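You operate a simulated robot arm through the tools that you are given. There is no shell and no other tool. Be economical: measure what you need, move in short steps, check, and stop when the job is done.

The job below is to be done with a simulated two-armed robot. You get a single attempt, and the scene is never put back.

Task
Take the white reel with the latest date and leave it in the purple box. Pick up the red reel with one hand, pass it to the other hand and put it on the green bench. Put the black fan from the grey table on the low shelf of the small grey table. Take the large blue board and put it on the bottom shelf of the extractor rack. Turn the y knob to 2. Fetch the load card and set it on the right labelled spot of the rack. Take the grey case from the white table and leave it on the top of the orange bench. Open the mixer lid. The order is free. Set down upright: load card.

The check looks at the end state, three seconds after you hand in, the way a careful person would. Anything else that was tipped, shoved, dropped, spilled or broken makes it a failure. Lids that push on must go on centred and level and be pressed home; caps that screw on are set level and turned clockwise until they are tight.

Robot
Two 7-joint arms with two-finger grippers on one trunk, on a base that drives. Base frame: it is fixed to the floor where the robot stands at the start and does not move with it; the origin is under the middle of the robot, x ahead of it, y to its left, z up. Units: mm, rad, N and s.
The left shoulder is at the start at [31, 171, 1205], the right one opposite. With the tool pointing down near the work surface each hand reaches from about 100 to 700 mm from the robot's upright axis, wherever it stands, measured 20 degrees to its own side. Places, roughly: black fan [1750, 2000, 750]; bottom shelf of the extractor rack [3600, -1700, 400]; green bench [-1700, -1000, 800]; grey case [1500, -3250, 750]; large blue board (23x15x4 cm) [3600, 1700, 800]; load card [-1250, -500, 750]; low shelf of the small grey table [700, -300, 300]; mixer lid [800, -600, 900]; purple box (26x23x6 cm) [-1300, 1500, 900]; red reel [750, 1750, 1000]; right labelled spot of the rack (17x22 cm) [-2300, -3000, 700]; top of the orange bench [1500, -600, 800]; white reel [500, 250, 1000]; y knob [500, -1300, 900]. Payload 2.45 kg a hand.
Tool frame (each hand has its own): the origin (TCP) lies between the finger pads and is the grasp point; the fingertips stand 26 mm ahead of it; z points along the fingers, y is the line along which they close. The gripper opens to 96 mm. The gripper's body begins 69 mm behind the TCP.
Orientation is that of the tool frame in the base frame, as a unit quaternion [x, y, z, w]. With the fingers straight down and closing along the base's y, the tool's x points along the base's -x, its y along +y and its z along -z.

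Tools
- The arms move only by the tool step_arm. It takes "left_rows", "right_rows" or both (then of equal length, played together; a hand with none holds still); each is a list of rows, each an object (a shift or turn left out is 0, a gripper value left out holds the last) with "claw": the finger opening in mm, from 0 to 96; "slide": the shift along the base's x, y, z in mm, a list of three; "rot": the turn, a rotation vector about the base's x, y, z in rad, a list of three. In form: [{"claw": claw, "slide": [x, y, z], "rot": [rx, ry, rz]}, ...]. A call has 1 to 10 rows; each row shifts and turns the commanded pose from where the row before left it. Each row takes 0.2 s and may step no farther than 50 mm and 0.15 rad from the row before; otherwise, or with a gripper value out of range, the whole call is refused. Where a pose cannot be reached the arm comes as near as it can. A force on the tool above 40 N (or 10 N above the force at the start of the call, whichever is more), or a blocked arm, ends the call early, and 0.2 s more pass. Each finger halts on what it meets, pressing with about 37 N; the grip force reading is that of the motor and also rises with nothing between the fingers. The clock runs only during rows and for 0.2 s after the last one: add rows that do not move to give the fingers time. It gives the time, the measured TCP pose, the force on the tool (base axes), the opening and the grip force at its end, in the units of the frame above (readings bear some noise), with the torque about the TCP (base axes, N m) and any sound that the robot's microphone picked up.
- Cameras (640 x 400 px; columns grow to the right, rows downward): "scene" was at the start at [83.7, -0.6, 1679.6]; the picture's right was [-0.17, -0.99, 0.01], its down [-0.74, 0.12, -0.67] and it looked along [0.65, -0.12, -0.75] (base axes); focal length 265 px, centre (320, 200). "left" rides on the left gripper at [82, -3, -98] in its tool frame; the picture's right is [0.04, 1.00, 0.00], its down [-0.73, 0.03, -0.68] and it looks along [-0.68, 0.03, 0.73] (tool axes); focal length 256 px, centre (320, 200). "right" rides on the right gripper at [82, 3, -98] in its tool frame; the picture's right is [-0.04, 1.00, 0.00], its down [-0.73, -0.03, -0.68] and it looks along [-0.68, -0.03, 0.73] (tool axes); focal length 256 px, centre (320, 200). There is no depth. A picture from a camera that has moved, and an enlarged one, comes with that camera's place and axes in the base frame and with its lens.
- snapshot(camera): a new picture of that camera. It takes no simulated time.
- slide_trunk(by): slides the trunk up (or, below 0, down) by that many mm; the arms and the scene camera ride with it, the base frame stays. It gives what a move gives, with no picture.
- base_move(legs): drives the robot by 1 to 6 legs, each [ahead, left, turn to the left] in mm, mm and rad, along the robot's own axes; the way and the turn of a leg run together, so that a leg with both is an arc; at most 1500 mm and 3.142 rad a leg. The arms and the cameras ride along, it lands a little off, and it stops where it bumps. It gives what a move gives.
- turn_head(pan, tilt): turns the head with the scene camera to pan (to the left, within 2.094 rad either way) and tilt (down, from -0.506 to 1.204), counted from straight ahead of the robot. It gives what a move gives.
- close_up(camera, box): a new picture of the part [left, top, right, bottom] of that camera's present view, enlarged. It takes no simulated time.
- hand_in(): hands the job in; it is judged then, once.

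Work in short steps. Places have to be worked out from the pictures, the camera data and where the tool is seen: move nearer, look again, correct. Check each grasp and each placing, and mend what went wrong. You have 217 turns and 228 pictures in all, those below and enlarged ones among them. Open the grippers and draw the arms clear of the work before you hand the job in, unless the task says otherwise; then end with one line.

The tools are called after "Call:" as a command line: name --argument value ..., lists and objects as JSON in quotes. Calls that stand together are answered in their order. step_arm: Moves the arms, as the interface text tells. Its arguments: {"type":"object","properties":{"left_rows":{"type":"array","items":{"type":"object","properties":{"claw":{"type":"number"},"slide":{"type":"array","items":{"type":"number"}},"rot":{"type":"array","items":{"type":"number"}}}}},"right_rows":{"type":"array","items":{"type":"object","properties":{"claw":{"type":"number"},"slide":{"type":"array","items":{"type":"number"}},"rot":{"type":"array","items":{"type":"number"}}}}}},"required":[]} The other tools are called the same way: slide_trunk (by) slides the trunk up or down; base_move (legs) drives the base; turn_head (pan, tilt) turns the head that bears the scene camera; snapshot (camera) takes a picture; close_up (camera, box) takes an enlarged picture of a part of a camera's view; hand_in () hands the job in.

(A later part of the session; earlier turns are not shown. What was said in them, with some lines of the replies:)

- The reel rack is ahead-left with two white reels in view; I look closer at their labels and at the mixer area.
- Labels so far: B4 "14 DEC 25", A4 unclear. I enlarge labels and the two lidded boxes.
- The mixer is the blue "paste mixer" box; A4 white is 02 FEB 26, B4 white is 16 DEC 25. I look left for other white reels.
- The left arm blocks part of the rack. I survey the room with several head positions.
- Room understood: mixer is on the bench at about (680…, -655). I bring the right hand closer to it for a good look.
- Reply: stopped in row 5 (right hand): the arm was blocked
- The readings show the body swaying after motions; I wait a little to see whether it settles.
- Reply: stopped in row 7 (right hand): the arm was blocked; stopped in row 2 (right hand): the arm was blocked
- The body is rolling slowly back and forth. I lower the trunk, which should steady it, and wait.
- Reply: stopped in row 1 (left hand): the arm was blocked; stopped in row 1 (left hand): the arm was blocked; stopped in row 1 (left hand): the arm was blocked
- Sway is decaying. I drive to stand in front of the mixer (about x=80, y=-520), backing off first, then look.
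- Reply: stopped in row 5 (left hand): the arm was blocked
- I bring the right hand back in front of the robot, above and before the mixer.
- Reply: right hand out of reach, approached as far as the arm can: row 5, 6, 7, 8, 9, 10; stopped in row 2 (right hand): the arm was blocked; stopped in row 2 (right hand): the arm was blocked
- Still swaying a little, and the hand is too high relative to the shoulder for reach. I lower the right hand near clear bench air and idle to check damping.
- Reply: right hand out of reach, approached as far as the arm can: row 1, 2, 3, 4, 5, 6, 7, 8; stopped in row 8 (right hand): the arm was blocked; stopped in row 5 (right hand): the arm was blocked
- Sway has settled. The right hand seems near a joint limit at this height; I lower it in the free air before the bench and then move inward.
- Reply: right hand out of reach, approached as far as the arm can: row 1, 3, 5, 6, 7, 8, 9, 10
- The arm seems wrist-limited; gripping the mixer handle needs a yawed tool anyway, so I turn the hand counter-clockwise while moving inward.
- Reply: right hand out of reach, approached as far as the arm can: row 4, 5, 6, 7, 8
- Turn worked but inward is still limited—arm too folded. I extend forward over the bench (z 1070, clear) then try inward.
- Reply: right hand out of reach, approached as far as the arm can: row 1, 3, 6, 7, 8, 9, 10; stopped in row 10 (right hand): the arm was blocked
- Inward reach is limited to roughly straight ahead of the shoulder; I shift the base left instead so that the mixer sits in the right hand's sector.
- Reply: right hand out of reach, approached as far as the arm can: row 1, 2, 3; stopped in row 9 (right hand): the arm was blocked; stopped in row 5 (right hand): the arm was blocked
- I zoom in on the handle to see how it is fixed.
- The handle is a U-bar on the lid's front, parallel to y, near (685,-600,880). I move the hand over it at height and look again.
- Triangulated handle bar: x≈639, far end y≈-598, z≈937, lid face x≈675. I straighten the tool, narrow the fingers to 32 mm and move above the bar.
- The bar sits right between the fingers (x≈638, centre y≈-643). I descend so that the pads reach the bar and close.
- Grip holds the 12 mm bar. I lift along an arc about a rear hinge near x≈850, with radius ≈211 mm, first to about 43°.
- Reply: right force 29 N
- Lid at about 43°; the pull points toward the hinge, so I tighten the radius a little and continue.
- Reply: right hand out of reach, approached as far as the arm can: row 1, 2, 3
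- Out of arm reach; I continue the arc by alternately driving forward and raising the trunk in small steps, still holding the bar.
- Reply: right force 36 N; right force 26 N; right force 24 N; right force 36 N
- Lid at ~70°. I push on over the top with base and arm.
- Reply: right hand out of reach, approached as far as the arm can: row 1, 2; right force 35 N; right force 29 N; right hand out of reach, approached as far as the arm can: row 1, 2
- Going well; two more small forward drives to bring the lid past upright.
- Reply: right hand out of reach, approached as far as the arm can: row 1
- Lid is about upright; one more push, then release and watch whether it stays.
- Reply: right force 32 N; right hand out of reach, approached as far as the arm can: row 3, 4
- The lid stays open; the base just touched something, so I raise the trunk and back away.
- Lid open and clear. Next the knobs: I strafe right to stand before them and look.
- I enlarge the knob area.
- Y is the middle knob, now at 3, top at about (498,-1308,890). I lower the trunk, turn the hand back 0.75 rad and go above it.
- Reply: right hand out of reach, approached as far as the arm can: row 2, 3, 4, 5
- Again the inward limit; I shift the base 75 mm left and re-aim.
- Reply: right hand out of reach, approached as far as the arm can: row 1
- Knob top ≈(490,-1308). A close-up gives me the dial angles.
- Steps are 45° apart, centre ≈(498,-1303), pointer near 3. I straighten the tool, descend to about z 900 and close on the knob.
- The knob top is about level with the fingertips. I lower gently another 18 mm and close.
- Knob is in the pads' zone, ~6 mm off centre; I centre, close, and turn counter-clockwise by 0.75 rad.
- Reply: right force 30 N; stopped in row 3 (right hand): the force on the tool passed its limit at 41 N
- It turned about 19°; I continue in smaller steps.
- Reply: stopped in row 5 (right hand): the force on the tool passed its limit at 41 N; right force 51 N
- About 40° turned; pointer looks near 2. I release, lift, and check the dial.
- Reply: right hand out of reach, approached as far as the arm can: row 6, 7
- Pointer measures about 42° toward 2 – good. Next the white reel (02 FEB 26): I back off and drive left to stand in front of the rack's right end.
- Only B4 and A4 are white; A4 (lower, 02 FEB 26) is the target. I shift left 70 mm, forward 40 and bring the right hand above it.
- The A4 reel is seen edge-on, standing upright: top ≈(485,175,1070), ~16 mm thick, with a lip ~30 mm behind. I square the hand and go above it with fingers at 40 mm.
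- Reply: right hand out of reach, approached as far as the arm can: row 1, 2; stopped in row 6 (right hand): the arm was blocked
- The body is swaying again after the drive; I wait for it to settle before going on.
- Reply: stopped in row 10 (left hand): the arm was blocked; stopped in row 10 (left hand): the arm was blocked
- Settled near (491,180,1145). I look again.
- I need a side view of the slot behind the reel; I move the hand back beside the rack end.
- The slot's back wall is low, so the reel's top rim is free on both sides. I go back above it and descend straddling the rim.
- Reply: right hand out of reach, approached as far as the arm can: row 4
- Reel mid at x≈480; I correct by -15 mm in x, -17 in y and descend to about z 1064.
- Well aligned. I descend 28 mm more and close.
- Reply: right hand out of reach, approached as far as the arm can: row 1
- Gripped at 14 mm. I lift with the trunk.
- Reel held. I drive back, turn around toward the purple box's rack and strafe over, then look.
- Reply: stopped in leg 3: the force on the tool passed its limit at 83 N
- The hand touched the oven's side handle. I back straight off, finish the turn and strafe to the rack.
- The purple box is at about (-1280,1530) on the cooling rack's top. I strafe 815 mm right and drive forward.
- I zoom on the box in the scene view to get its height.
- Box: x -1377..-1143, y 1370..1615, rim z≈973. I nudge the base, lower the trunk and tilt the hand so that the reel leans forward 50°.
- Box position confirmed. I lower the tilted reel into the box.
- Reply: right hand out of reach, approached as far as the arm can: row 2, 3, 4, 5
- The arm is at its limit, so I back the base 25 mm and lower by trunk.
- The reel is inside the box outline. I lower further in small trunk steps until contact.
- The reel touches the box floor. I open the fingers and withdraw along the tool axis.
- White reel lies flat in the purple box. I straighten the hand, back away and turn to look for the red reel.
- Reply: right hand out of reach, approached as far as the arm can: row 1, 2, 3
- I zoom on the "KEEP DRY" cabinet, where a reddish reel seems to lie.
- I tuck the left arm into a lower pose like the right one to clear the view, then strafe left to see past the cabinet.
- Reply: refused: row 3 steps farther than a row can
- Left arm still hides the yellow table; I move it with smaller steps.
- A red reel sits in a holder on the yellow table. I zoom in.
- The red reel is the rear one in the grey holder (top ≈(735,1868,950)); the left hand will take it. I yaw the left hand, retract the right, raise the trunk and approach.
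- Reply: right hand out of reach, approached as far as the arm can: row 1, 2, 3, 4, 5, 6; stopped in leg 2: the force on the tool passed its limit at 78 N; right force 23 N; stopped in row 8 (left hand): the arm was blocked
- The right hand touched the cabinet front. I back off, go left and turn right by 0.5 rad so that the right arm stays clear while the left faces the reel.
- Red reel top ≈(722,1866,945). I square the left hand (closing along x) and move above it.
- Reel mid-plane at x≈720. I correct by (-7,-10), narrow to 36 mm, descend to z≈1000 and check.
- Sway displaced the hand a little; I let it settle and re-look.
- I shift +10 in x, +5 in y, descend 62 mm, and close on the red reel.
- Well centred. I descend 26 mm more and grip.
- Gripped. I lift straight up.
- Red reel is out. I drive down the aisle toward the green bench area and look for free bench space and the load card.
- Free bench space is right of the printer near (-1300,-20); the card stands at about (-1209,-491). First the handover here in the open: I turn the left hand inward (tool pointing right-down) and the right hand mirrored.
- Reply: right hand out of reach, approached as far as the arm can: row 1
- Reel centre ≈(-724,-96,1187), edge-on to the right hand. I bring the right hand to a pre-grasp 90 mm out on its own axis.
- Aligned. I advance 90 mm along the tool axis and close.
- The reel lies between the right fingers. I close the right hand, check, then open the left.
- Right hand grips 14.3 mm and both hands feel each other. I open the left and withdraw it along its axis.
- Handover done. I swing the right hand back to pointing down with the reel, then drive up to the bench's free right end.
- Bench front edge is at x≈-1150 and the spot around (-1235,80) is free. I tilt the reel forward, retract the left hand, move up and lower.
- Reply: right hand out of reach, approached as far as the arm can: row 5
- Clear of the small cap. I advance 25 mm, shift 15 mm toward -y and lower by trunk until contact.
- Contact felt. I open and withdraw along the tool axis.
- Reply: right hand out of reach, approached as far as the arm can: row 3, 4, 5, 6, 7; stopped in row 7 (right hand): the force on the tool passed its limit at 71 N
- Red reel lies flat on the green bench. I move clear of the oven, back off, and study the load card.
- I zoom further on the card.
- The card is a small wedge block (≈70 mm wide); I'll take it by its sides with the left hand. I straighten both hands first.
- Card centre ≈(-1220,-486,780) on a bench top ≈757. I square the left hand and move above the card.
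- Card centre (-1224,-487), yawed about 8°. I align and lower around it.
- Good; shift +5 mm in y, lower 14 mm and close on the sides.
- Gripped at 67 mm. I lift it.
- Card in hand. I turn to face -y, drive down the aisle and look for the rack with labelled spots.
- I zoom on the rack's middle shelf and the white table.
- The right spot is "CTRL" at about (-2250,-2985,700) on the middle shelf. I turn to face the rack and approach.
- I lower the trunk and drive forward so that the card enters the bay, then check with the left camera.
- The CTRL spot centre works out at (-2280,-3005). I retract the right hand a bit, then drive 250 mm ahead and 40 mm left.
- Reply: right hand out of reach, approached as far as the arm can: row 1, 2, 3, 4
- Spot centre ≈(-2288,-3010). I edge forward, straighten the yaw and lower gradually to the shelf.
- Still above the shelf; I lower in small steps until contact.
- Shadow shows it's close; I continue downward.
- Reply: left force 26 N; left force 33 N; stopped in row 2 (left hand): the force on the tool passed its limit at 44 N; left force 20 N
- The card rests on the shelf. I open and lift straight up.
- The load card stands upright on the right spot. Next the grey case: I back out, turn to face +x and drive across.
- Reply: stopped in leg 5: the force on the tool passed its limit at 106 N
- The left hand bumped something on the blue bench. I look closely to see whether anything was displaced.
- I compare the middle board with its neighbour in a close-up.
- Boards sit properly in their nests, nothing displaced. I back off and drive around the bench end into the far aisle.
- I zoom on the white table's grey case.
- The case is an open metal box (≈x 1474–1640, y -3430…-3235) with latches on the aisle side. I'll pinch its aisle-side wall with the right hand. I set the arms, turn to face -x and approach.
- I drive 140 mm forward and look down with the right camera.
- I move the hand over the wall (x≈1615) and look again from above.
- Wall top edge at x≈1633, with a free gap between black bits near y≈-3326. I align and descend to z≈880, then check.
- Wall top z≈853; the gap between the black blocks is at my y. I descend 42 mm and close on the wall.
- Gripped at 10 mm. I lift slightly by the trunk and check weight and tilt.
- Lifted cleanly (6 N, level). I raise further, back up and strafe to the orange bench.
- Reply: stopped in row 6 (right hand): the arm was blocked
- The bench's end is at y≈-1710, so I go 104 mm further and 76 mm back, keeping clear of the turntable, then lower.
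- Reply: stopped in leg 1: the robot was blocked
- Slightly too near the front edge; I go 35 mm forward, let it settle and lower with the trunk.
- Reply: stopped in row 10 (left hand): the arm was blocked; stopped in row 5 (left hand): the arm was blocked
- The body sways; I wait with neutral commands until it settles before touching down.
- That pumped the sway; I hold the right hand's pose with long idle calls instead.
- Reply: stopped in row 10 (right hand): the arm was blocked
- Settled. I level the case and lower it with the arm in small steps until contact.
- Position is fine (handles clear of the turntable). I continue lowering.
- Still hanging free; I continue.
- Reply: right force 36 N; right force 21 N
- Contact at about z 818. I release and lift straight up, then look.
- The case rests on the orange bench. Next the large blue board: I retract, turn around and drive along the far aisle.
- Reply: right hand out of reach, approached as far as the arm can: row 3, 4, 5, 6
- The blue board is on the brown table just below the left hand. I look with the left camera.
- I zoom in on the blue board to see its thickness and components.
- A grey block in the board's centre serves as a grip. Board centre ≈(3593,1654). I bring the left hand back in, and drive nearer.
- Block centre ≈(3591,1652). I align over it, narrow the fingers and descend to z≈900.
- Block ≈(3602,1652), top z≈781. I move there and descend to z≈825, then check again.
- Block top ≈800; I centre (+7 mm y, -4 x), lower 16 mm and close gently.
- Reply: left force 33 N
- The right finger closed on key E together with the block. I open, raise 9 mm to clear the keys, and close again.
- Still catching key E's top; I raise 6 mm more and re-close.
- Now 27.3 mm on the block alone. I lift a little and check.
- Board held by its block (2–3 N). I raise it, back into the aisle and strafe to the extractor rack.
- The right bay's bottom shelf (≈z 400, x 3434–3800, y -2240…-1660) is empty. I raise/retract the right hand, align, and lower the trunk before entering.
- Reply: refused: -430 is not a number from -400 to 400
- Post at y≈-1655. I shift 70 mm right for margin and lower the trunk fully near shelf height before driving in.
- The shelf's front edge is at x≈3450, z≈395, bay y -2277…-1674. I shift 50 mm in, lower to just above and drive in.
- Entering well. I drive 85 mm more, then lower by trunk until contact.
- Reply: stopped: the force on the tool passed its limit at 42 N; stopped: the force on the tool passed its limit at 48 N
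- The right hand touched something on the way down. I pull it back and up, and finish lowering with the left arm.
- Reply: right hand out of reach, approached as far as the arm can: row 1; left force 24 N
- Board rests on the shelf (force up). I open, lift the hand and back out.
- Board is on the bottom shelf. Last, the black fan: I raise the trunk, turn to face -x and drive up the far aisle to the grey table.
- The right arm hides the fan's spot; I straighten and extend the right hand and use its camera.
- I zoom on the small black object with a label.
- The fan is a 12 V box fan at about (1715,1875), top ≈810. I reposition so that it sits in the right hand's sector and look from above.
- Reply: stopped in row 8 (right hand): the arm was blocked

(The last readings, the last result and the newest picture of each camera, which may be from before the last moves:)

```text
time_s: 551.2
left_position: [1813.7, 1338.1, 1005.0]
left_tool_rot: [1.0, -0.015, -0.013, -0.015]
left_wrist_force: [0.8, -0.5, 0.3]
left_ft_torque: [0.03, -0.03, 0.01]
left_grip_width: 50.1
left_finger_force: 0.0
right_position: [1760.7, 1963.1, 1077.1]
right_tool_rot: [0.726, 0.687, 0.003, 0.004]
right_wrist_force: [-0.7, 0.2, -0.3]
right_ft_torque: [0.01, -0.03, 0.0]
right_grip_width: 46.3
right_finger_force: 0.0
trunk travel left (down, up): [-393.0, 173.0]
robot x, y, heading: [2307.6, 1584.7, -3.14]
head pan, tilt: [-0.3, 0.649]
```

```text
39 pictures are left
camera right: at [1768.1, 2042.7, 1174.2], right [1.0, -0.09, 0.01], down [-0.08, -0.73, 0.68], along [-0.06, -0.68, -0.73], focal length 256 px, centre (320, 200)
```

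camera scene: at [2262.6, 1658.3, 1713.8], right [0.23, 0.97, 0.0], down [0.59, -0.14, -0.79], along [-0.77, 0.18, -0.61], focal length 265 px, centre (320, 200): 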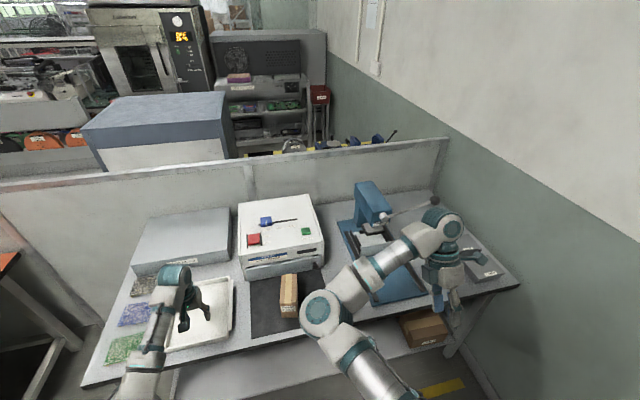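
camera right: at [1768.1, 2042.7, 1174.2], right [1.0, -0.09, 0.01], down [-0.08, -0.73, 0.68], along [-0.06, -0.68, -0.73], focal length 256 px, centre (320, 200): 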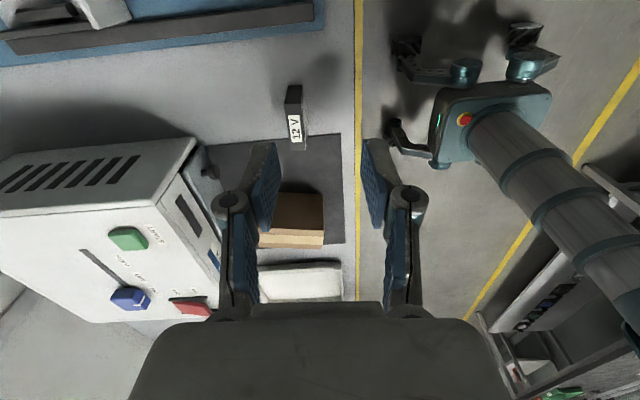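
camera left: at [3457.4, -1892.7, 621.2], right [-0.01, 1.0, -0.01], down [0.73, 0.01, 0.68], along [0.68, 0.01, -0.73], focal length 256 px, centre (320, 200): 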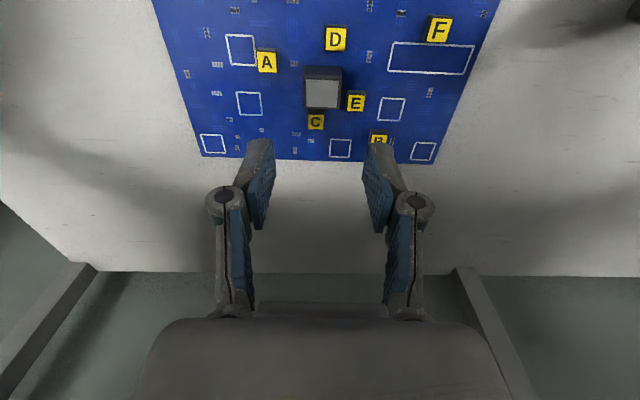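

The fan stands upright, thin (~20 mm) in x, top at about (1714,1860,810). I move over and down to z≈870.

Call:
step_arm --right_rows '[{"slide": [-12, -25, -30]}, {"slide": [-12, -25, -30]}, {"slide": [-12, -25, -30]}, {"slide": [-11, -26, -30]}, {"slide": [0, 0, -40]}, {"slide": [0, 0, -45]}, {}, {}, {}]'

Call:
step_arm --right_rows '[{}, {}, {}, {}, {}]'

Call:
snapshot --camera "right"

```text
time_s: 553.4
left_position: [1818.2, 1372.1, 1013.7]
left_tool_rot: [1.0, -0.019, -0.018, -0.004]
left_wrist_force: [-0.6, -0.5, 0.5]
left_ft_torque: [-0.01, 0.01, 0.0]
left_grip_width: 50.0
left_finger_force: 0.1
right_position: [1719.0, 1889.8, 865.9]
right_tool_rot: [0.728, 0.686, -0.006, 0.01]
right_wrist_force: [0.0, -0.3, -0.6]
right_ft_torque: [0.0, 0.01, 0.01]
right_grip_width: 45.9
right_finger_force: 0.1
trunk travel left (down, up): [-393.0, 173.0]
robot x, y, heading: [2307.2, 1592.2, -3.143]
head pan, tilt: [-0.3, 0.649]
stopped in row 9 (right hand): the arm was blocked; the commanded pose is now the measured one
```

```text
time_s: 554.6
left_position: [1817.6, 1340.3, 1007.3]
left_tool_rot: [1.0, -0.017, -0.016, -0.017]
left_wrist_force: [-0.2, -0.6, -0.4]
left_ft_torque: [0.09, 0.01, 0.01]
left_grip_width: 49.9
left_finger_force: 0.1
right_position: [1720.1, 1862.8, 872.5]
right_tool_rot: [0.727, 0.686, 0.003, 0.001]
right_wrist_force: [-0.4, 0.0, 0.2]
right_ft_torque: [0.06, -0.02, 0.0]
right_grip_width: 45.9
right_finger_force: 0.0
trunk travel left (down, up): [-393.0, 173.0]
robot x, y, heading: [2306.1, 1591.4, -3.138]
head pan, tilt: [-0.3, 0.649]
```

```text
38 pictures are left
camera right: at [1726.8, 1942.9, 970.9], right [1.0, -0.1, 0.01], down [-0.08, -0.73, 0.68], along [-0.06, -0.67, -0.74], focal length 256 px, centre (320, 200)
```

right: 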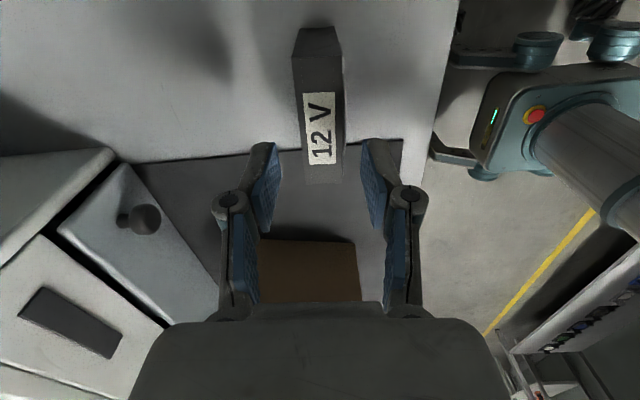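

Aligned. I open to 60, descend to z≈800 and close on the fan.

Call:
step_arm --right_rows '[{"slide": [0, 4, -15], "claw": 62}, {"slide": [0, 0, -20]}, {"slide": [0, 0, -20]}, {"slide": [0, 0, -16]}, {}, {"claw": 30}, {"claw": 0}, {}, {}]'

Call:
snapshot --camera "right"

```text
time_s: 556.0
left_position: [1824.3, 1374.8, 1017.8]
left_tool_rot: [1.0, -0.019, -0.021, -0.004]
left_wrist_force: [-0.6, 0.7, 0.0]
left_ft_torque: [-0.09, -0.04, -0.02]
left_grip_width: 50.4
left_finger_force: 0.1
right_position: [1720.9, 1889.2, 806.2]
right_tool_rot: [0.726, 0.688, -0.012, 0.01]
right_wrist_force: [6.2, -14.5, 31.4]
right_ft_torque: [-0.08, -0.82, -0.61]
right_grip_width: 37.3
right_finger_force: 5.8
trunk travel left (down, up): [-393.0, 173.0]
robot x, y, heading: [2305.8, 1595.6, -3.139]
head pan, tilt: [-0.3, 0.649]
stopped in row 6 (right hand): the force on the tool passed its limit at 50 N (the readings are from after the stop); the commanded pose is now the measured one
```

```text
37 pictures are left
camera right: at [1728.9, 1973.1, 900.7], right [1.0, -0.09, 0.0], down [-0.07, -0.71, 0.7], along [-0.07, -0.7, -0.71], focal length 256 px, centre (320, 200)
```

right: 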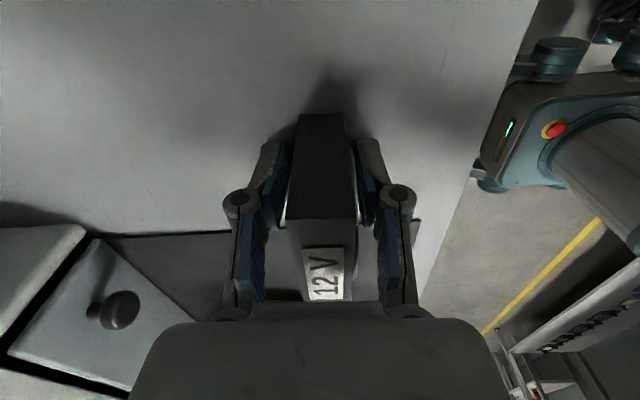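

Tips touched the table and sway shifted the hand; I reopen, raise 6 mm, re-centre in y and close.

Call:
step_arm --right_rows '[{"claw": 62, "slide": [0, 0, 6]}, {"slide": [0, -10, 2]}, {"slide": [0, -10, 0]}, {}, {}, {}]'

Call:
step_arm --right_rows '[{}, {}, {}, {}, {}]'

Call:
step_arm --right_rows '[{"claw": 34}, {"claw": 0}, {}, {}]'

Call:
snapshot --camera "right"

```text
time_s: 557.4
left_position: [1820.4, 1365.9, 1012.3]
left_tool_rot: [1.0, -0.018, -0.019, -0.007]
left_wrist_force: [-0.1, -0.4, 0.1]
left_ft_torque: [0.01, 0.01, 0.03]
left_grip_width: 49.9
left_finger_force: 0.0
right_position: [1719.0, 1864.4, 810.1]
right_tool_rot: [0.726, 0.687, -0.005, 0.008]
right_wrist_force: [0.1, 0.5, -0.6]
right_ft_torque: [0.03, 0.0, -0.03]
right_grip_width: 62.1
right_finger_force: 0.1
trunk travel left (down, up): [-393.0, 173.0]
robot x, y, heading: [2307.5, 1594.5, -3.141]
head pan, tilt: [-0.3, 0.649]
```

```text
time_s: 558.6
left_position: [1819.9, 1367.9, 1014.1]
left_tool_rot: [1.0, -0.017, -0.018, -0.007]
left_wrist_force: [-0.1, -0.5, 0.4]
left_ft_torque: [0.05, -0.03, -0.02]
left_grip_width: 50.0
left_finger_force: 0.1
right_position: [1718.3, 1866.7, 809.5]
right_tool_rot: [0.727, 0.687, -0.006, 0.009]
right_wrist_force: [-0.3, -0.2, 0.4]
right_ft_torque: [0.03, -0.01, 0.0]
right_grip_width: 62.0
right_finger_force: 0.1
trunk travel left (down, up): [-393.0, 173.0]
robot x, y, heading: [2306.0, 1593.5, -3.142]
head pan, tilt: [-0.3, 0.649]
```

```text
time_s: 559.6
left_position: [1819.0, 1367.3, 1013.5]
left_tool_rot: [1.0, -0.018, -0.018, -0.006]
left_wrist_force: [-0.1, -0.3, -0.8]
left_ft_torque: [0.05, 0.03, -0.03]
left_grip_width: 50.1
left_finger_force: 0.1
right_position: [1717.8, 1866.5, 809.9]
right_tool_rot: [0.727, 0.686, -0.007, 0.008]
right_wrist_force: [-0.3, -0.1, 0.3]
right_ft_torque: [0.02, 0.01, 0.01]
right_grip_width: 21.1
right_finger_force: 36.7
trunk travel left (down, up): [-393.0, 173.0]
robot x, y, heading: [2309.1, 1590.9, -3.144]
head pan, tilt: [-0.3, 0.649]
```

```text
36 pictures are left
camera right: at [1726.3, 1949.2, 905.1], right [1.0, -0.1, 0.01], down [-0.07, -0.72, 0.69], along [-0.06, -0.69, -0.72], focal length 256 px, centre (320, 200)
```

right: 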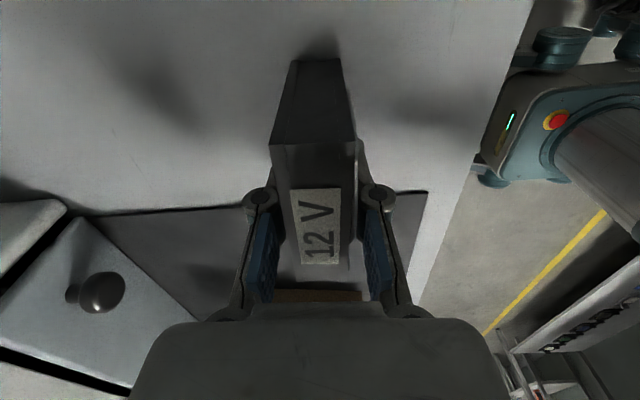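

Gripped at 21 mm. I lift, back off and check.

Call:
slide_trunk --by 150

Call:
base_move --legs '[[-200, 0, 0]]'

Call:
snapshot --camera "right"

Call:
snapshot --camera "scene"

```text
time_s: 561.3
left_position: [1819.1, 1367.7, 1163.0]
left_tool_rot: [1.0, -0.018, -0.018, -0.006]
left_wrist_force: [0.4, -0.4, -0.1]
left_ft_torque: [-0.04, 0.03, -0.04]
left_grip_width: 50.2
left_finger_force: 0.0
right_position: [1718.8, 1865.6, 958.6]
right_tool_rot: [0.727, 0.687, -0.006, 0.01]
right_wrist_force: [-0.6, -0.3, -0.5]
right_ft_torque: [0.0, 0.03, 0.01]
right_grip_width: 21.3
right_finger_force: 36.7
trunk travel left (down, up): [-543.0, 23.0]
robot x, y, heading: [2307.2, 1592.0, -3.138]
head pan, tilt: [-0.3, 0.649]
```

```text
time_s: 562.9
left_position: [2018.6, 1365.1, 1161.3]
left_tool_rot: [1.0, -0.014, -0.016, -0.006]
left_wrist_force: [-0.7, 0.7, 0.6]
left_ft_torque: [-0.04, 0.02, -0.02]
left_grip_width: 50.0
left_finger_force: 0.1
right_position: [1915.3, 1863.9, 958.0]
right_tool_rot: [0.725, 0.689, -0.006, 0.009]
right_wrist_force: [-0.6, 0.4, -1.0]
right_ft_torque: [-0.02, 0.0, -0.02]
right_grip_width: 21.2
right_finger_force: 36.8
trunk travel left (down, up): [-543.0, 23.0]
robot x, y, heading: [2505.8, 1590.5, -3.133]
head pan, tilt: [-0.3, 0.649]
```

```text
35 pictures are left
camera right: at [1923.1, 1946.5, 1053.2], right [1.0, -0.09, 0.01], down [-0.07, -0.72, 0.69], along [-0.06, -0.69, -0.72], focal length 256 px, centre (320, 200)
```

right: 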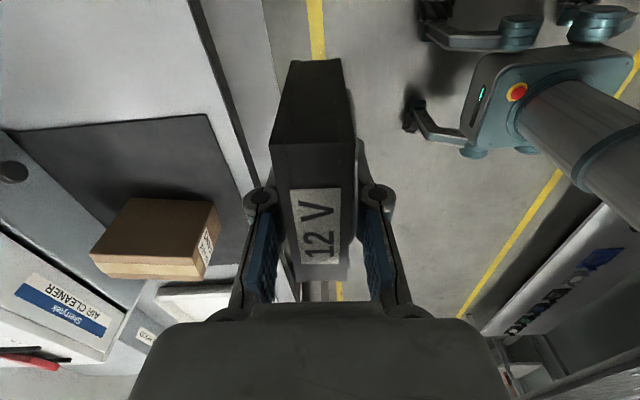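

```text
34 pictures are left
camera scene: at [2430.3, 1615.3, 1863.2], right [0.29, 0.96, 0.0], down [0.59, -0.17, -0.79], along [-0.76, 0.23, -0.61], focal length 265 px, centre (320, 200)
```

scene: 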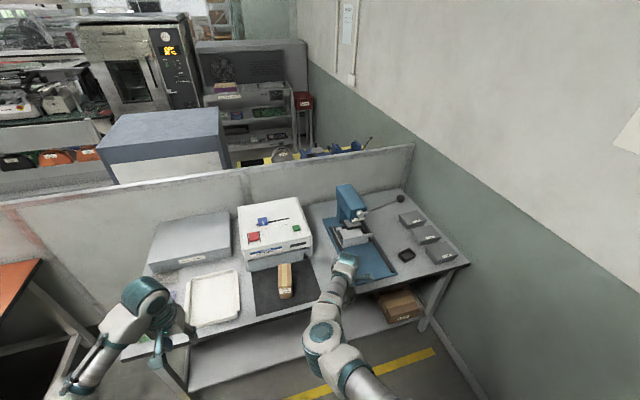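

Fan secured. Now the long way round to the small grey table: first down the far aisle.

Call:
base_move --legs '[[-110, 0, 0], [0, 0, 1.565], [1500, 0, 0], [1500, 0, 0]]'

```text
time_s: 581.9
left_position: [2849.8, -1883.5, 1166.9]
left_tool_rot: [0.722, 0.691, -0.019, 0.011]
left_wrist_force: [-0.7, -0.4, -0.4]
left_ft_torque: [-0.01, -0.04, -0.01]
left_grip_width: 49.9
left_finger_force: 0.1
right_position: [2351.0, -1979.2, 962.2]
right_tool_rot: [0.034, 0.999, 0.0, 0.011]
right_wrist_force: [0.9, -0.7, -0.2]
right_ft_torque: [-0.02, -0.05, -0.01]
right_grip_width: 21.2
right_finger_force: 37.0
trunk travel left (down, up): [-543.0, 23.0]
robot x, y, heading: [2632.8, -1402.6, -1.581]
head pan, tilt: [-0.3, 0.649]
```

On track; I continue around the end and back to the first aisle.

Call:
base_move --legs '[[1500, 0, 0.01], [1370, 0, 0], [0, 0, -1.565], [1500, 0, 0], [1350, 0, 0]]'

```text
time_s: 613.0
left_position: [-679.8, -4558.2, 1168.4]
left_tool_rot: [1.0, -0.011, -0.023, -0.007]
left_wrist_force: [-0.6, 0.5, -0.4]
left_ft_torque: [0.01, 0.03, 0.0]
left_grip_width: 49.9
left_finger_force: 0.0
right_position: [-791.4, -4061.4, 963.4]
right_tool_rot: [0.721, 0.692, -0.009, 0.007]
right_wrist_force: [0.7, 0.2, -0.5]
right_ft_torque: [0.02, -0.02, 0.01]
right_grip_width: 21.0
right_finger_force: 36.8
trunk travel left (down, up): [-543.0, 23.0]
robot x, y, heading: [-205.7, -4322.5, -3.128]
head pan, tilt: [-0.3, 0.649]
```

Now up the first aisle to the small grey table.

Call:
base_move --legs '[[0, 0, -1.583], [1500, 80, 0], [1500, 0, 0], [800, 0, 0], [0, 0, -1.57]]'

Call:
turn_head --pan -0.1 --tilt 0.75

Call:
snapshot --camera "scene"

```text
refused: leg 2 is longer than a leg can be; nothing moved
```

```text
time_s: 613.7
left_position: [-679.1, -4558.0, 1170.6]
left_tool_rot: [1.0, -0.01, -0.023, -0.005]
left_wrist_force: [-0.1, 0.0, 0.6]
left_ft_torque: [0.0, 0.01, 0.03]
left_grip_width: 50.1
left_finger_force: 0.0
right_position: [-786.6, -4053.2, 965.5]
right_tool_rot: [0.726, 0.687, -0.009, 0.004]
right_wrist_force: [-0.5, 0.1, -0.9]
right_ft_torque: [-0.02, -0.01, 0.01]
right_grip_width: 21.0
right_finger_force: 37.2
trunk travel left (down, up): [-543.0, 23.0]
robot x, y, heading: [-205.6, -4323.6, -3.13]
head pan, tilt: [-0.099, 0.75]
```

```text
33 pictures are left
camera scene: at [-276.1, -4321.7, 1854.9], right [0.09, 1.0, 0.0], down [0.68, -0.06, -0.73], along [-0.73, 0.06, -0.69], focal length 265 px, centre (320, 200)
```

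scene: 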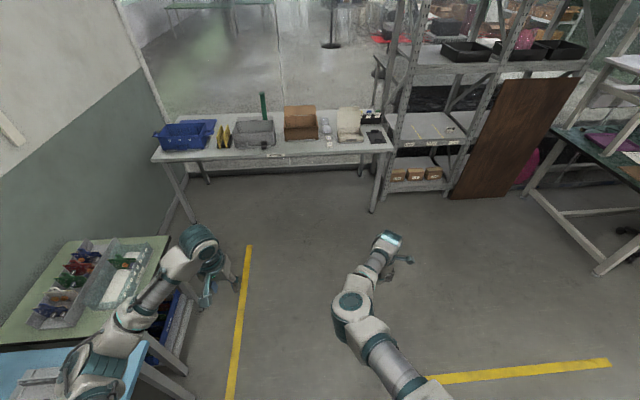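

I redo the drive with legal legs.

Call:
base_move --legs '[[0, 0, -1.58], [1490, 80, 0], [1500, 0, 0], [810, 0, 0], [0, 0, -1.57]]'

Call:
turn_head --pan -0.1 --tilt 0.75

Call:
snapshot --camera "scene"

```text
time_s: 639.8
left_position: [147.9, -263.6, 1169.7]
left_tool_rot: [-0.006, 1.0, -0.006, 0.024]
left_wrist_force: [-0.2, 0.4, 0.1]
left_ft_torque: [0.01, 0.02, -0.01]
left_grip_width: 50.1
left_finger_force: 0.0
right_position: [273.0, -764.2, 967.6]
right_tool_rot: [-0.7, 0.714, 0.004, 0.008]
right_wrist_force: [-1.4, -0.3, -1.4]
right_ft_torque: [0.03, 0.01, 0.0]
right_grip_width: 21.1
right_finger_force: 36.7
trunk travel left (down, up): [-543.0, 23.0]
robot x, y, heading: [-313.6, -507.8, 0.05]
head pan, tilt: [-0.099, 0.75]
```

```text
time_s: 640.4
left_position: [144.5, -265.0, 1170.7]
left_tool_rot: [-0.006, 1.0, -0.005, 0.026]
left_wrist_force: [-0.1, 1.0, -0.2]
left_ft_torque: [-0.01, 0.04, 0.0]
left_grip_width: 50.2
left_finger_force: 0.0
right_position: [271.8, -772.2, 966.7]
right_tool_rot: [-0.697, 0.717, 0.002, 0.008]
right_wrist_force: [-0.4, 0.2, -1.8]
right_ft_torque: [0.02, -0.03, 0.01]
right_grip_width: 21.1
right_finger_force: 36.9
trunk travel left (down, up): [-543.0, 23.0]
robot x, y, heading: [-315.0, -513.0, 0.045]
head pan, tilt: [-0.099, 0.75]
```

```text
32 pictures are left
camera scene: at [-242.6, -515.0, 1854.9], right [-0.05, -1.0, 0.0], down [-0.68, 0.03, -0.73], along [0.73, -0.04, -0.69], focal length 265 px, centre (320, 200)
```

scene: 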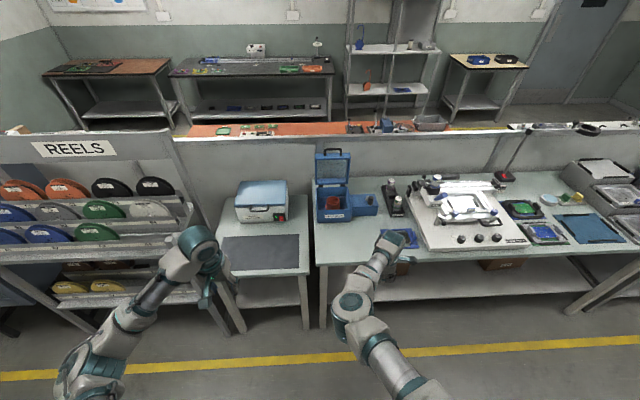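

Good overview: lid open, shelf of the small table reachable (opening y -440…-65, shelf z≈300). I move left so the right hand faces the opening and lower the trunk in free space.

Call:
base_move --legs '[[0, 480, -0.045]]'

Call:
slide_trunk --by -400

Call:
slide_trunk --by -100

Call:
turn_head --pan -0.4 --tilt 0.7

Call:
snapshot --camera "scene"

```text
time_s: 643.2
left_position: [138.7, 191.5, 1170.8]
left_tool_rot: [0.013, 1.0, -0.006, 0.026]
left_wrist_force: [-0.2, 0.0, -0.4]
left_ft_torque: [-0.03, 0.04, 0.04]
left_grip_width: 50.1
left_finger_force: 0.1
right_position: [248.6, -317.9, 967.1]
right_tool_rot: [-0.683, 0.73, 0.002, 0.009]
right_wrist_force: [-0.5, -0.1, -1.5]
right_ft_torque: [0.01, 0.01, 0.01]
right_grip_width: 21.1
right_finger_force: 36.9
trunk travel left (down, up): [-543.0, 23.0]
robot x, y, heading: [-329.2, -36.6, 0.013]
head pan, tilt: [-0.099, 0.75]
```

```text
time_s: 647.1
left_position: [134.4, 191.4, 774.0]
left_tool_rot: [0.012, 1.0, -0.006, 0.026]
left_wrist_force: [0.0, 0.1, 1.0]
left_ft_torque: [0.01, -0.04, -0.02]
left_grip_width: 50.1
left_finger_force: 0.0
right_position: [166.9, -326.6, 428.1]
right_tool_rot: [-0.673, 0.728, 0.093, -0.095]
right_wrist_force: [0.4, -0.3, -0.8]
right_ft_torque: [0.01, 0.01, 0.04]
right_grip_width: 21.0
right_finger_force: 37.1
trunk travel left (down, up): [-143.0, 423.0]
robot x, y, heading: [-328.1, -36.5, 0.007]
head pan, tilt: [-0.099, 0.75]
```

```text
time_s: 648.4
left_position: [135.4, 191.7, 675.3]
left_tool_rot: [0.013, 0.999, -0.005, 0.029]
left_wrist_force: [-1.0, 0.6, 0.0]
left_ft_torque: [0.0, 0.05, -0.01]
left_grip_width: 49.9
left_finger_force: 0.1
right_position: [87.0, -327.1, 252.5]
right_tool_rot: [-0.661, 0.713, 0.16, -0.169]
right_wrist_force: [-0.6, -1.1, -0.9]
right_ft_torque: [-0.01, 0.01, 0.0]
right_grip_width: 21.1
right_finger_force: 36.2
trunk travel left (down, up): [-43.0, 523.0]
robot x, y, heading: [-329.3, -37.3, 0.01]
head pan, tilt: [-0.099, 0.75]
```

```text
time_s: 649.2
left_position: [135.0, 191.7, 672.8]
left_tool_rot: [0.013, 1.0, -0.006, 0.027]
left_wrist_force: [-0.1, -0.7, -0.3]
left_ft_torque: [0.0, -0.04, 0.0]
left_grip_width: 50.2
left_finger_force: 0.0
right_position: [85.8, -327.1, 250.9]
right_tool_rot: [-0.66, 0.714, 0.16, -0.169]
right_wrist_force: [-0.1, -0.6, 0.1]
right_ft_torque: [-0.02, -0.01, 0.07]
right_grip_width: 21.0
right_finger_force: 36.6
trunk travel left (down, up): [-43.0, 523.0]
robot x, y, heading: [-328.0, -36.6, 0.005]
head pan, tilt: [-0.4, 0.7]
```

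```text
31 pictures are left
camera scene: at [38.6, -64.5, 1317.0], right [-0.38, -0.93, 0.0], down [-0.6, 0.24, -0.76], along [0.7, -0.29, -0.65], focal length 265 px, centre (320, 200)
```

scene: 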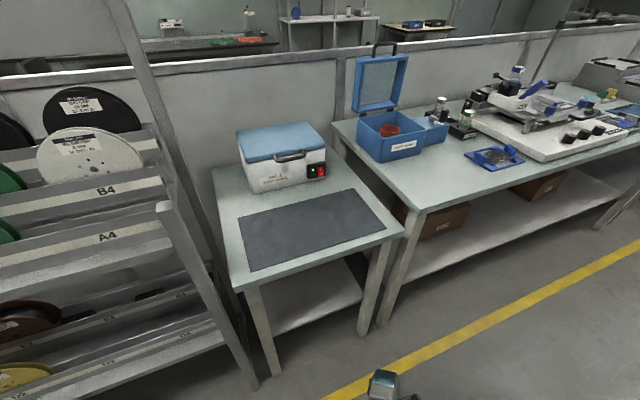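

The trunk leans forward when low, so the arms can reach further. I straighten the right hand and extend it forward below table height.

Call:
step_arm --right_rows '[{"slide": [35, 0, 25], "rot": [0, -0.113, 0]}, {"slide": [35, 0, 25], "rot": [0, -0.113, 0]}, {"slide": [35, 0, 25], "rot": [0, -0.113, 0]}, {"slide": [35, 0, 25], "rot": [0, -0.113, 0]}, {"slide": [40, 5, 15]}, {"slide": [40, 5, 10]}, {}, {}]'

Call:
snapshot --camera "scene"

Call:
snapshot --camera "right"

```text
time_s: 651.0
left_position: [135.2, 191.0, 672.9]
left_tool_rot: [0.013, 1.0, -0.006, 0.026]
left_wrist_force: [-0.4, -0.2, 0.0]
left_ft_torque: [-0.02, 0.0, 0.0]
left_grip_width: 50.0
left_finger_force: 0.1
right_position: [307.2, -310.8, 371.7]
right_tool_rot: [-0.684, 0.729, 0.012, -0.005]
right_wrist_force: [0.2, 0.0, -1.0]
right_ft_torque: [0.05, -0.05, 0.0]
right_grip_width: 21.1
right_finger_force: 37.1
trunk travel left (down, up): [-43.0, 523.0]
robot x, y, heading: [-329.7, -34.9, 0.008]
head pan, tilt: [-0.4, 0.7]
```

```text
30 pictures are left
camera scene: at [39.4, -64.7, 1316.8], right [-0.38, -0.93, 0.0], down [-0.6, 0.24, -0.76], along [0.7, -0.29, -0.65], focal length 265 px, centre (320, 200)
```

scene: 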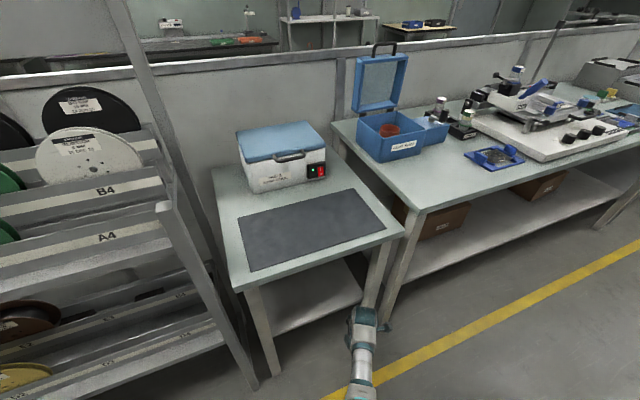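

```text
29 pictures are left
camera right: at [302.1, -394.0, 468.9], right [-0.99, 0.11, 0.02], down [0.09, 0.72, 0.68], along [0.06, 0.68, -0.73], focal length 256 px, centre (320, 200)
```

right: 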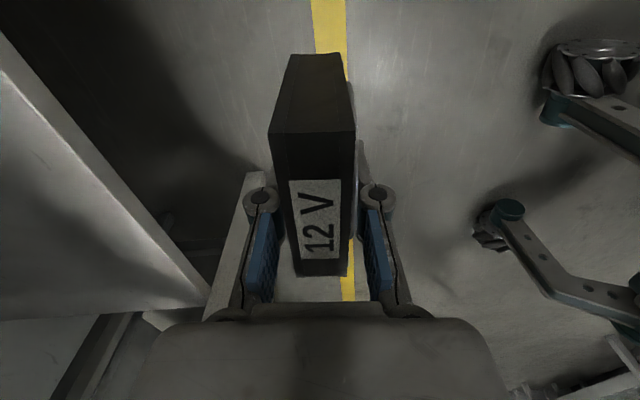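

Right hand is vertical at (307,-311,372), shelf edge at x≈485. I raise it 40 mm and drive in 245 mm, shifting 45 mm left.

Call:
step_arm --right_rows '[{"slide": [0, 0, 15]}, {"slide": [0, 0, 15]}, {"slide": [0, 0, 12]}, {}, {}]' --left_rows '[{"slide": [-15, 0, 15]}, {"slide": [-15, 0, 15]}, {"slide": [-15, 0, 15]}, {}, {}]'

Call:
base_move --legs '[[120, 45, 0]]'

Call:
snapshot --camera "right"

Call:
snapshot --camera "scene"

```text
time_s: 652.2
left_position: [91.3, 191.9, 717.8]
left_tool_rot: [0.013, 1.0, -0.005, 0.027]
left_wrist_force: [-0.2, 1.0, -0.2]
left_ft_torque: [0.02, -0.01, -0.01]
left_grip_width: 49.9
left_finger_force: 0.0
right_position: [307.7, -310.9, 416.0]
right_tool_rot: [-0.683, 0.73, 0.012, -0.004]
right_wrist_force: [1.0, -1.0, 0.3]
right_ft_torque: [0.0, 0.02, 0.03]
right_grip_width: 21.1
right_finger_force: 37.0
trunk travel left (down, up): [-43.0, 523.0]
robot x, y, heading: [-329.3, -33.2, 0.012]
head pan, tilt: [-0.4, 0.7]
```

```text
time_s: 653.5
left_position: [213.4, 232.2, 718.7]
left_tool_rot: [0.014, 1.0, -0.003, 0.026]
left_wrist_force: [0.7, 0.1, -0.1]
left_ft_torque: [0.06, 0.03, 0.01]
left_grip_width: 50.2
left_finger_force: 0.0
right_position: [429.8, -268.9, 412.8]
right_tool_rot: [-0.683, 0.73, 0.013, -0.003]
right_wrist_force: [0.4, -0.1, -1.7]
right_ft_torque: [0.06, -0.01, -0.02]
right_grip_width: 21.2
right_finger_force: 37.1
trunk travel left (down, up): [-43.0, 523.0]
robot x, y, heading: [-209.2, 6.7, 0.01]
head pan, tilt: [-0.4, 0.7]
```

```text
28 pictures are left
camera right: at [422.5, -351.8, 511.0], right [-0.99, 0.11, 0.02], down [0.09, 0.72, 0.69], along [0.06, 0.69, -0.73], focal length 256 px, centre (320, 200)
```

right: 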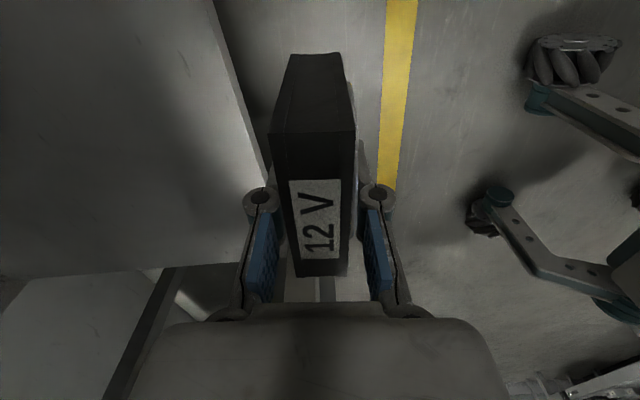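

```text
27 pictures are left
camera scene: at [161.4, -27.1, 1316.4], right [-0.38, -0.92, 0.0], down [-0.6, 0.25, -0.76], along [0.7, -0.29, -0.65], focal length 265 px, centre (320, 200)
```

scene: 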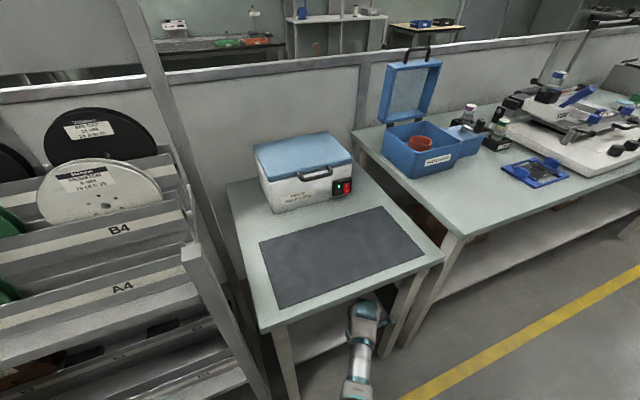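

Shelf plane z≈299, front x≈490; the wrist passes under the top. I drive 120 mm more and lower the fan.

Call:
base_move --legs '[[125, 0, 0]]'

Call:
step_arm --right_rows '[{}, {}, {"slide": [0, 0, -20]}, {"slide": [0, 0, -20]}, {"slide": [0, 0, -18]}, {}, {}]'

Call:
snapshot --camera "right"

```text
time_s: 654.7
left_position: [334.3, 234.9, 721.1]
left_tool_rot: [0.013, 0.999, -0.004, 0.029]
left_wrist_force: [-0.6, -1.3, -0.5]
left_ft_torque: [0.03, 0.04, 0.01]
left_grip_width: 49.9
left_finger_force: 0.0
right_position: [553.6, -266.4, 417.7]
right_tool_rot: [-0.683, 0.73, 0.011, -0.002]
right_wrist_force: [-0.2, -0.2, -1.3]
right_ft_torque: [0.02, 0.01, 0.0]
right_grip_width: 21.0
right_finger_force: 36.7
trunk travel left (down, up): [-43.0, 523.0]
robot x, y, heading: [-82.0, 11.5, 0.01]
head pan, tilt: [-0.4, 0.7]
```

```text
time_s: 656.3
left_position: [330.4, 235.5, 723.2]
left_tool_rot: [0.014, 0.999, -0.003, 0.032]
left_wrist_force: [0.0, -0.3, -0.4]
left_ft_torque: [0.01, 0.02, 0.0]
left_grip_width: 50.1
left_finger_force: 0.0
right_position: [551.2, -264.6, 364.6]
right_tool_rot: [-0.683, 0.73, 0.008, 0.0]
right_wrist_force: [-0.2, 0.2, -0.2]
right_ft_torque: [0.01, -0.01, -0.01]
right_grip_width: 21.0
right_finger_force: 36.7
trunk travel left (down, up): [-43.0, 523.0]
robot x, y, heading: [-80.1, 9.5, 0.01]
head pan, tilt: [-0.4, 0.7]
```

```text
26 pictures are left
camera right: at [543.9, -348.0, 460.1], right [-0.99, 0.11, 0.01], down [0.09, 0.72, 0.69], along [0.06, 0.68, -0.73], focal length 256 px, centre (320, 200)
```

right: 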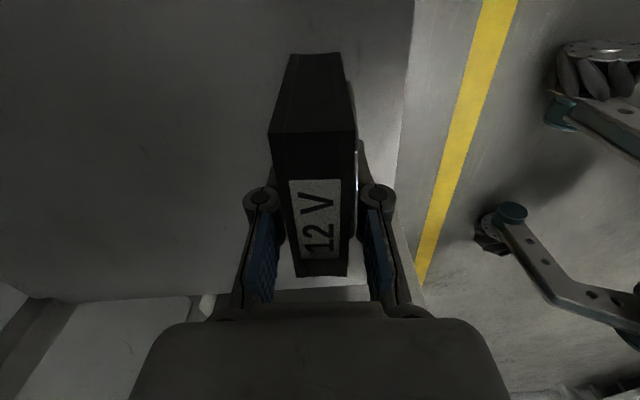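

The fan is over the shelf. I lower in small steps to contact.

Call:
step_arm --right_rows '[{"slide": [0, 0, -8]}, {"slide": [0, 0, -8]}, {"slide": [0, 0, -6]}, {}]'

Call:
step_arm --right_rows '[{"slide": [0, 0, -5]}, {"slide": [0, 0, -4]}, {}]'

Call:
step_arm --right_rows '[{"slide": [0, 0, -4]}, {"slide": [0, 0, -4]}, {}]'

```text
time_s: 657.3
left_position: [330.1, 234.8, 722.9]
left_tool_rot: [0.014, 0.999, -0.004, 0.032]
left_wrist_force: [-0.7, -0.3, 0.2]
left_ft_torque: [-0.01, -0.02, 0.01]
left_grip_width: 50.0
left_finger_force: 0.0
right_position: [552.6, -266.2, 344.3]
right_tool_rot: [-0.684, 0.73, 0.008, 0.001]
right_wrist_force: [0.0, 0.1, -0.7]
right_ft_torque: [0.02, 0.06, 0.04]
right_grip_width: 21.2
right_finger_force: 36.7
trunk travel left (down, up): [-43.0, 523.0]
robot x, y, heading: [-82.3, 9.1, 0.009]
head pan, tilt: [-0.4, 0.7]
```

```text
time_s: 658.1
left_position: [330.0, 236.5, 723.3]
left_tool_rot: [0.014, 0.999, -0.004, 0.032]
left_wrist_force: [0.6, 0.3, -0.3]
left_ft_torque: [-0.01, -0.02, 0.01]
left_grip_width: 50.0
left_finger_force: 0.0
right_position: [549.9, -266.1, 334.0]
right_tool_rot: [-0.683, 0.73, 0.008, 0.001]
right_wrist_force: [-0.1, 1.0, -0.8]
right_ft_torque: [0.01, 0.02, 0.02]
right_grip_width: 21.1
right_finger_force: 37.0
trunk travel left (down, up): [-43.0, 523.0]
robot x, y, heading: [-79.3, 10.3, 0.011]
head pan, tilt: [-0.4, 0.7]
```

```text
time_s: 658.9
left_position: [328.9, 237.9, 725.4]
left_tool_rot: [0.014, 0.999, -0.005, 0.034]
left_wrist_force: [-0.2, -0.1, -0.7]
left_ft_torque: [0.03, 0.01, 0.01]
left_grip_width: 50.0
left_finger_force: 0.0
right_position: [552.2, -265.3, 330.4]
right_tool_rot: [-0.683, 0.73, 0.006, 0.001]
right_wrist_force: [-3.8, 0.2, 23.5]
right_ft_torque: [0.44, -0.04, 0.08]
right_grip_width: 21.2
right_finger_force: 36.8
trunk travel left (down, up): [-43.0, 523.0]
robot x, y, heading: [-83.8, 7.5, 0.007]
head pan, tilt: [-0.4, 0.7]
```

Contact at z≈330. I release, lift straight up 60 mm and check.

Call:
step_arm --right_rows '[{"slide": [0, 0, 2], "claw": 36}, {"claw": 60}, {}, {"slide": [0, 0, 20]}, {"slide": [0, 0, 25]}, {"slide": [0, 0, 25]}, {"slide": [0, 0, 20]}, {}]'

Call:
snapshot --camera "right"

```text
time_s: 660.7
left_position: [330.9, 236.0, 723.5]
left_tool_rot: [0.015, 0.999, -0.004, 0.032]
left_wrist_force: [-0.5, 0.0, -0.1]
left_ft_torque: [-0.03, -0.02, 0.01]
left_grip_width: 50.1
left_finger_force: 0.0
right_position: [551.7, -266.2, 416.7]
right_tool_rot: [-0.683, 0.73, 0.009, 0.0]
right_wrist_force: [1.0, -0.1, -0.5]
right_ft_torque: [-0.01, 0.01, 0.01]
right_grip_width: 60.0
right_finger_force: 0.1
trunk travel left (down, up): [-43.0, 523.0]
robot x, y, heading: [-79.0, 9.6, 0.011]
head pan, tilt: [-0.4, 0.7]
```

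```text
25 pictures are left
camera right: at [544.0, -349.3, 514.4], right [-0.99, 0.11, 0.01], down [0.09, 0.72, 0.69], along [0.06, 0.68, -0.73], focal length 256 px, centre (320, 200)
```

right: 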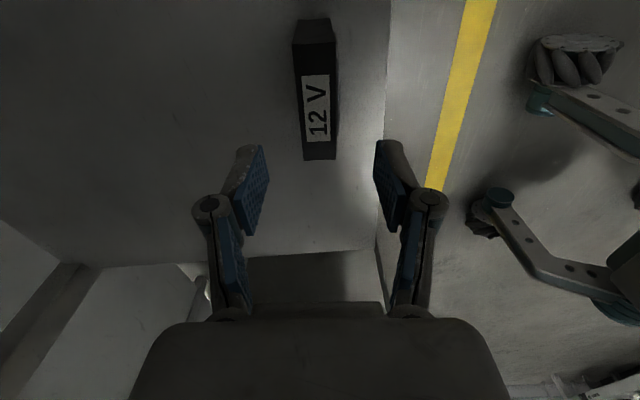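

Fan stands on the low shelf. I back straight out, raise the trunk and take a final check view.

Call:
base_move --legs '[[-420, 0, 0]]'

Call:
slide_trunk --by 400

Call:
turn_head --pan -0.3 --tilt 0.6

Call:
snapshot --camera "scene"

Call:
close_up --camera "scene" --box '[150, 60, 520, 200]'

```text
time_s: 663.3
left_position: [-87.5, 231.3, 724.7]
left_tool_rot: [0.013, 0.999, -0.004, 0.033]
left_wrist_force: [0.3, -0.5, -0.1]
left_ft_torque: [0.0, 0.03, -0.01]
left_grip_width: 50.1
left_finger_force: 0.0
right_position: [134.9, -270.7, 418.3]
right_tool_rot: [-0.684, 0.73, 0.008, 0.002]
right_wrist_force: [0.0, 0.4, 0.1]
right_ft_torque: [0.01, 0.01, 0.01]
right_grip_width: 60.0
right_finger_force: 0.1
trunk travel left (down, up): [-43.0, 523.0]
robot x, y, heading: [-500.6, 2.3, 0.01]
head pan, tilt: [-0.4, 0.7]
```

```text
time_s: 667.1
left_position: [-89.9, 231.1, 1126.1]
left_tool_rot: [0.014, 0.999, -0.004, 0.035]
left_wrist_force: [-0.3, -0.8, -0.4]
left_ft_torque: [0.02, 0.0, 0.03]
left_grip_width: 49.8
left_finger_force: 0.1
right_position: [135.8, -270.4, 821.1]
right_tool_rot: [-0.684, 0.729, 0.007, 0.003]
right_wrist_force: [0.8, -0.1, -0.6]
right_ft_torque: [-0.01, -0.01, 0.03]
right_grip_width: 60.2
right_finger_force: 0.0
trunk travel left (down, up): [-443.0, 123.0]
robot x, y, heading: [-501.8, 3.7, 0.009]
head pan, tilt: [-0.4, 0.7]
```

```text
time_s: 667.8
left_position: [-90.5, 231.1, 1126.5]
left_tool_rot: [0.013, 0.999, -0.003, 0.035]
left_wrist_force: [-0.8, -0.2, -0.6]
left_ft_torque: [-0.02, 0.03, 0.0]
left_grip_width: 50.0
left_finger_force: 0.0
right_position: [134.8, -271.0, 820.1]
right_tool_rot: [-0.684, 0.729, 0.006, 0.002]
right_wrist_force: [0.4, -0.5, -0.4]
right_ft_torque: [-0.02, 0.0, 0.01]
right_grip_width: 60.3
right_finger_force: 0.1
trunk travel left (down, up): [-443.0, 123.0]
robot x, y, heading: [-498.5, 6.3, 0.01]
head pan, tilt: [-0.3, 0.6]
```

```text
24 pictures are left
camera scene: at [-419.8, -20.2, 1767.9], right [-0.28, -0.96, 0.0], down [-0.55, 0.16, -0.82], along [0.79, -0.23, -0.57], focal length 265 px, centre (320, 200)
```

scene: 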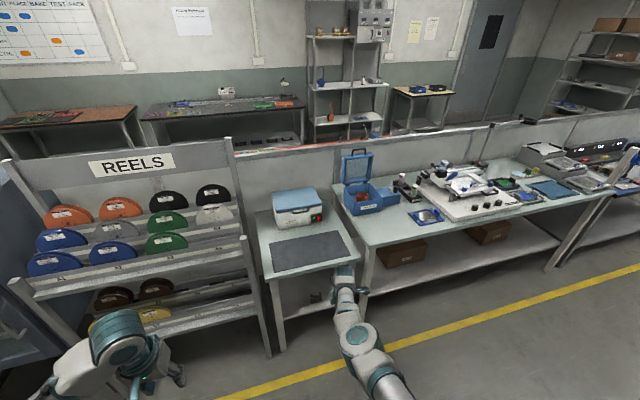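

```text
1.73 times, centred on (335, 130) of scene
camera zoom: at [-419.8, -20.2, 1767.9], right [-0.28, -0.96, 0.0], down [-0.55, 0.16, -0.82], along [0.79, -0.23, -0.57], focal length 458 px, centre (294, 321)
```

zoom: 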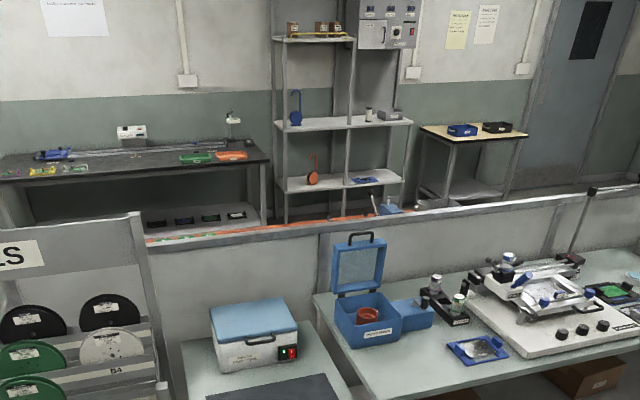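

I double-check the knob pointer and the fan with two close-ups.

Call:
close_up --camera "scene" --box '[440, 185, 540, 235]'

Call:
close_up --camera "scene" --box '[260, 260, 360, 340]'

```text
6.40 times, centred on (490, 210) of scene
camera zoom: at [-419.8, -20.2, 1767.9], right [-0.28, -0.96, 0.0], down [-0.55, 0.16, -0.82], along [0.79, -0.23, -0.57], focal length 1695 px, centre (-768, 136)
```

zoom: 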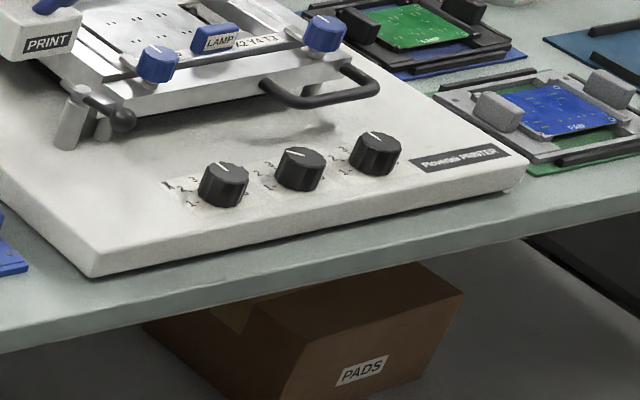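

```text
5.00 times, centred on (310, 300) of scene
camera zoom: at [-419.8, -20.2, 1767.9], right [-0.28, -0.96, 0.0], down [-0.55, 0.16, -0.82], along [0.79, -0.23, -0.57], focal length 1324 px, centre (370, -300)
```

zoom: 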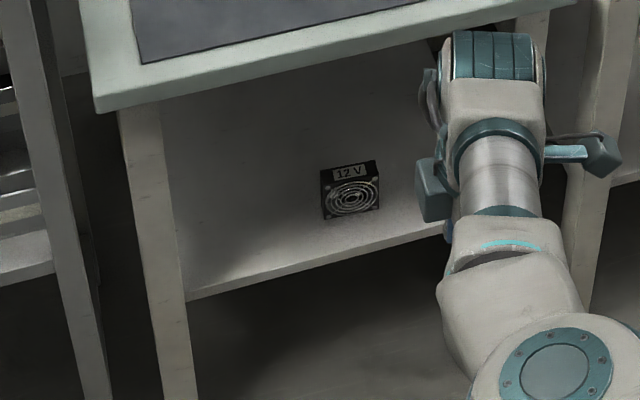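

Everything is in place: Y knob on 2, fan standing on the low shelf, both grippers open and clear. I hand in.

Call:
hand_in

```text
The job is handed in.
```

All eight tasks are done and handed in. I compared dates only on the two white reels in the open rack, but not on a pale reel dated 27 May 26 on the yellow table, which I took for clear. The hands also bumped the oven, the dry cabinet, a test bench and a table edge; I saw nothing displaced.
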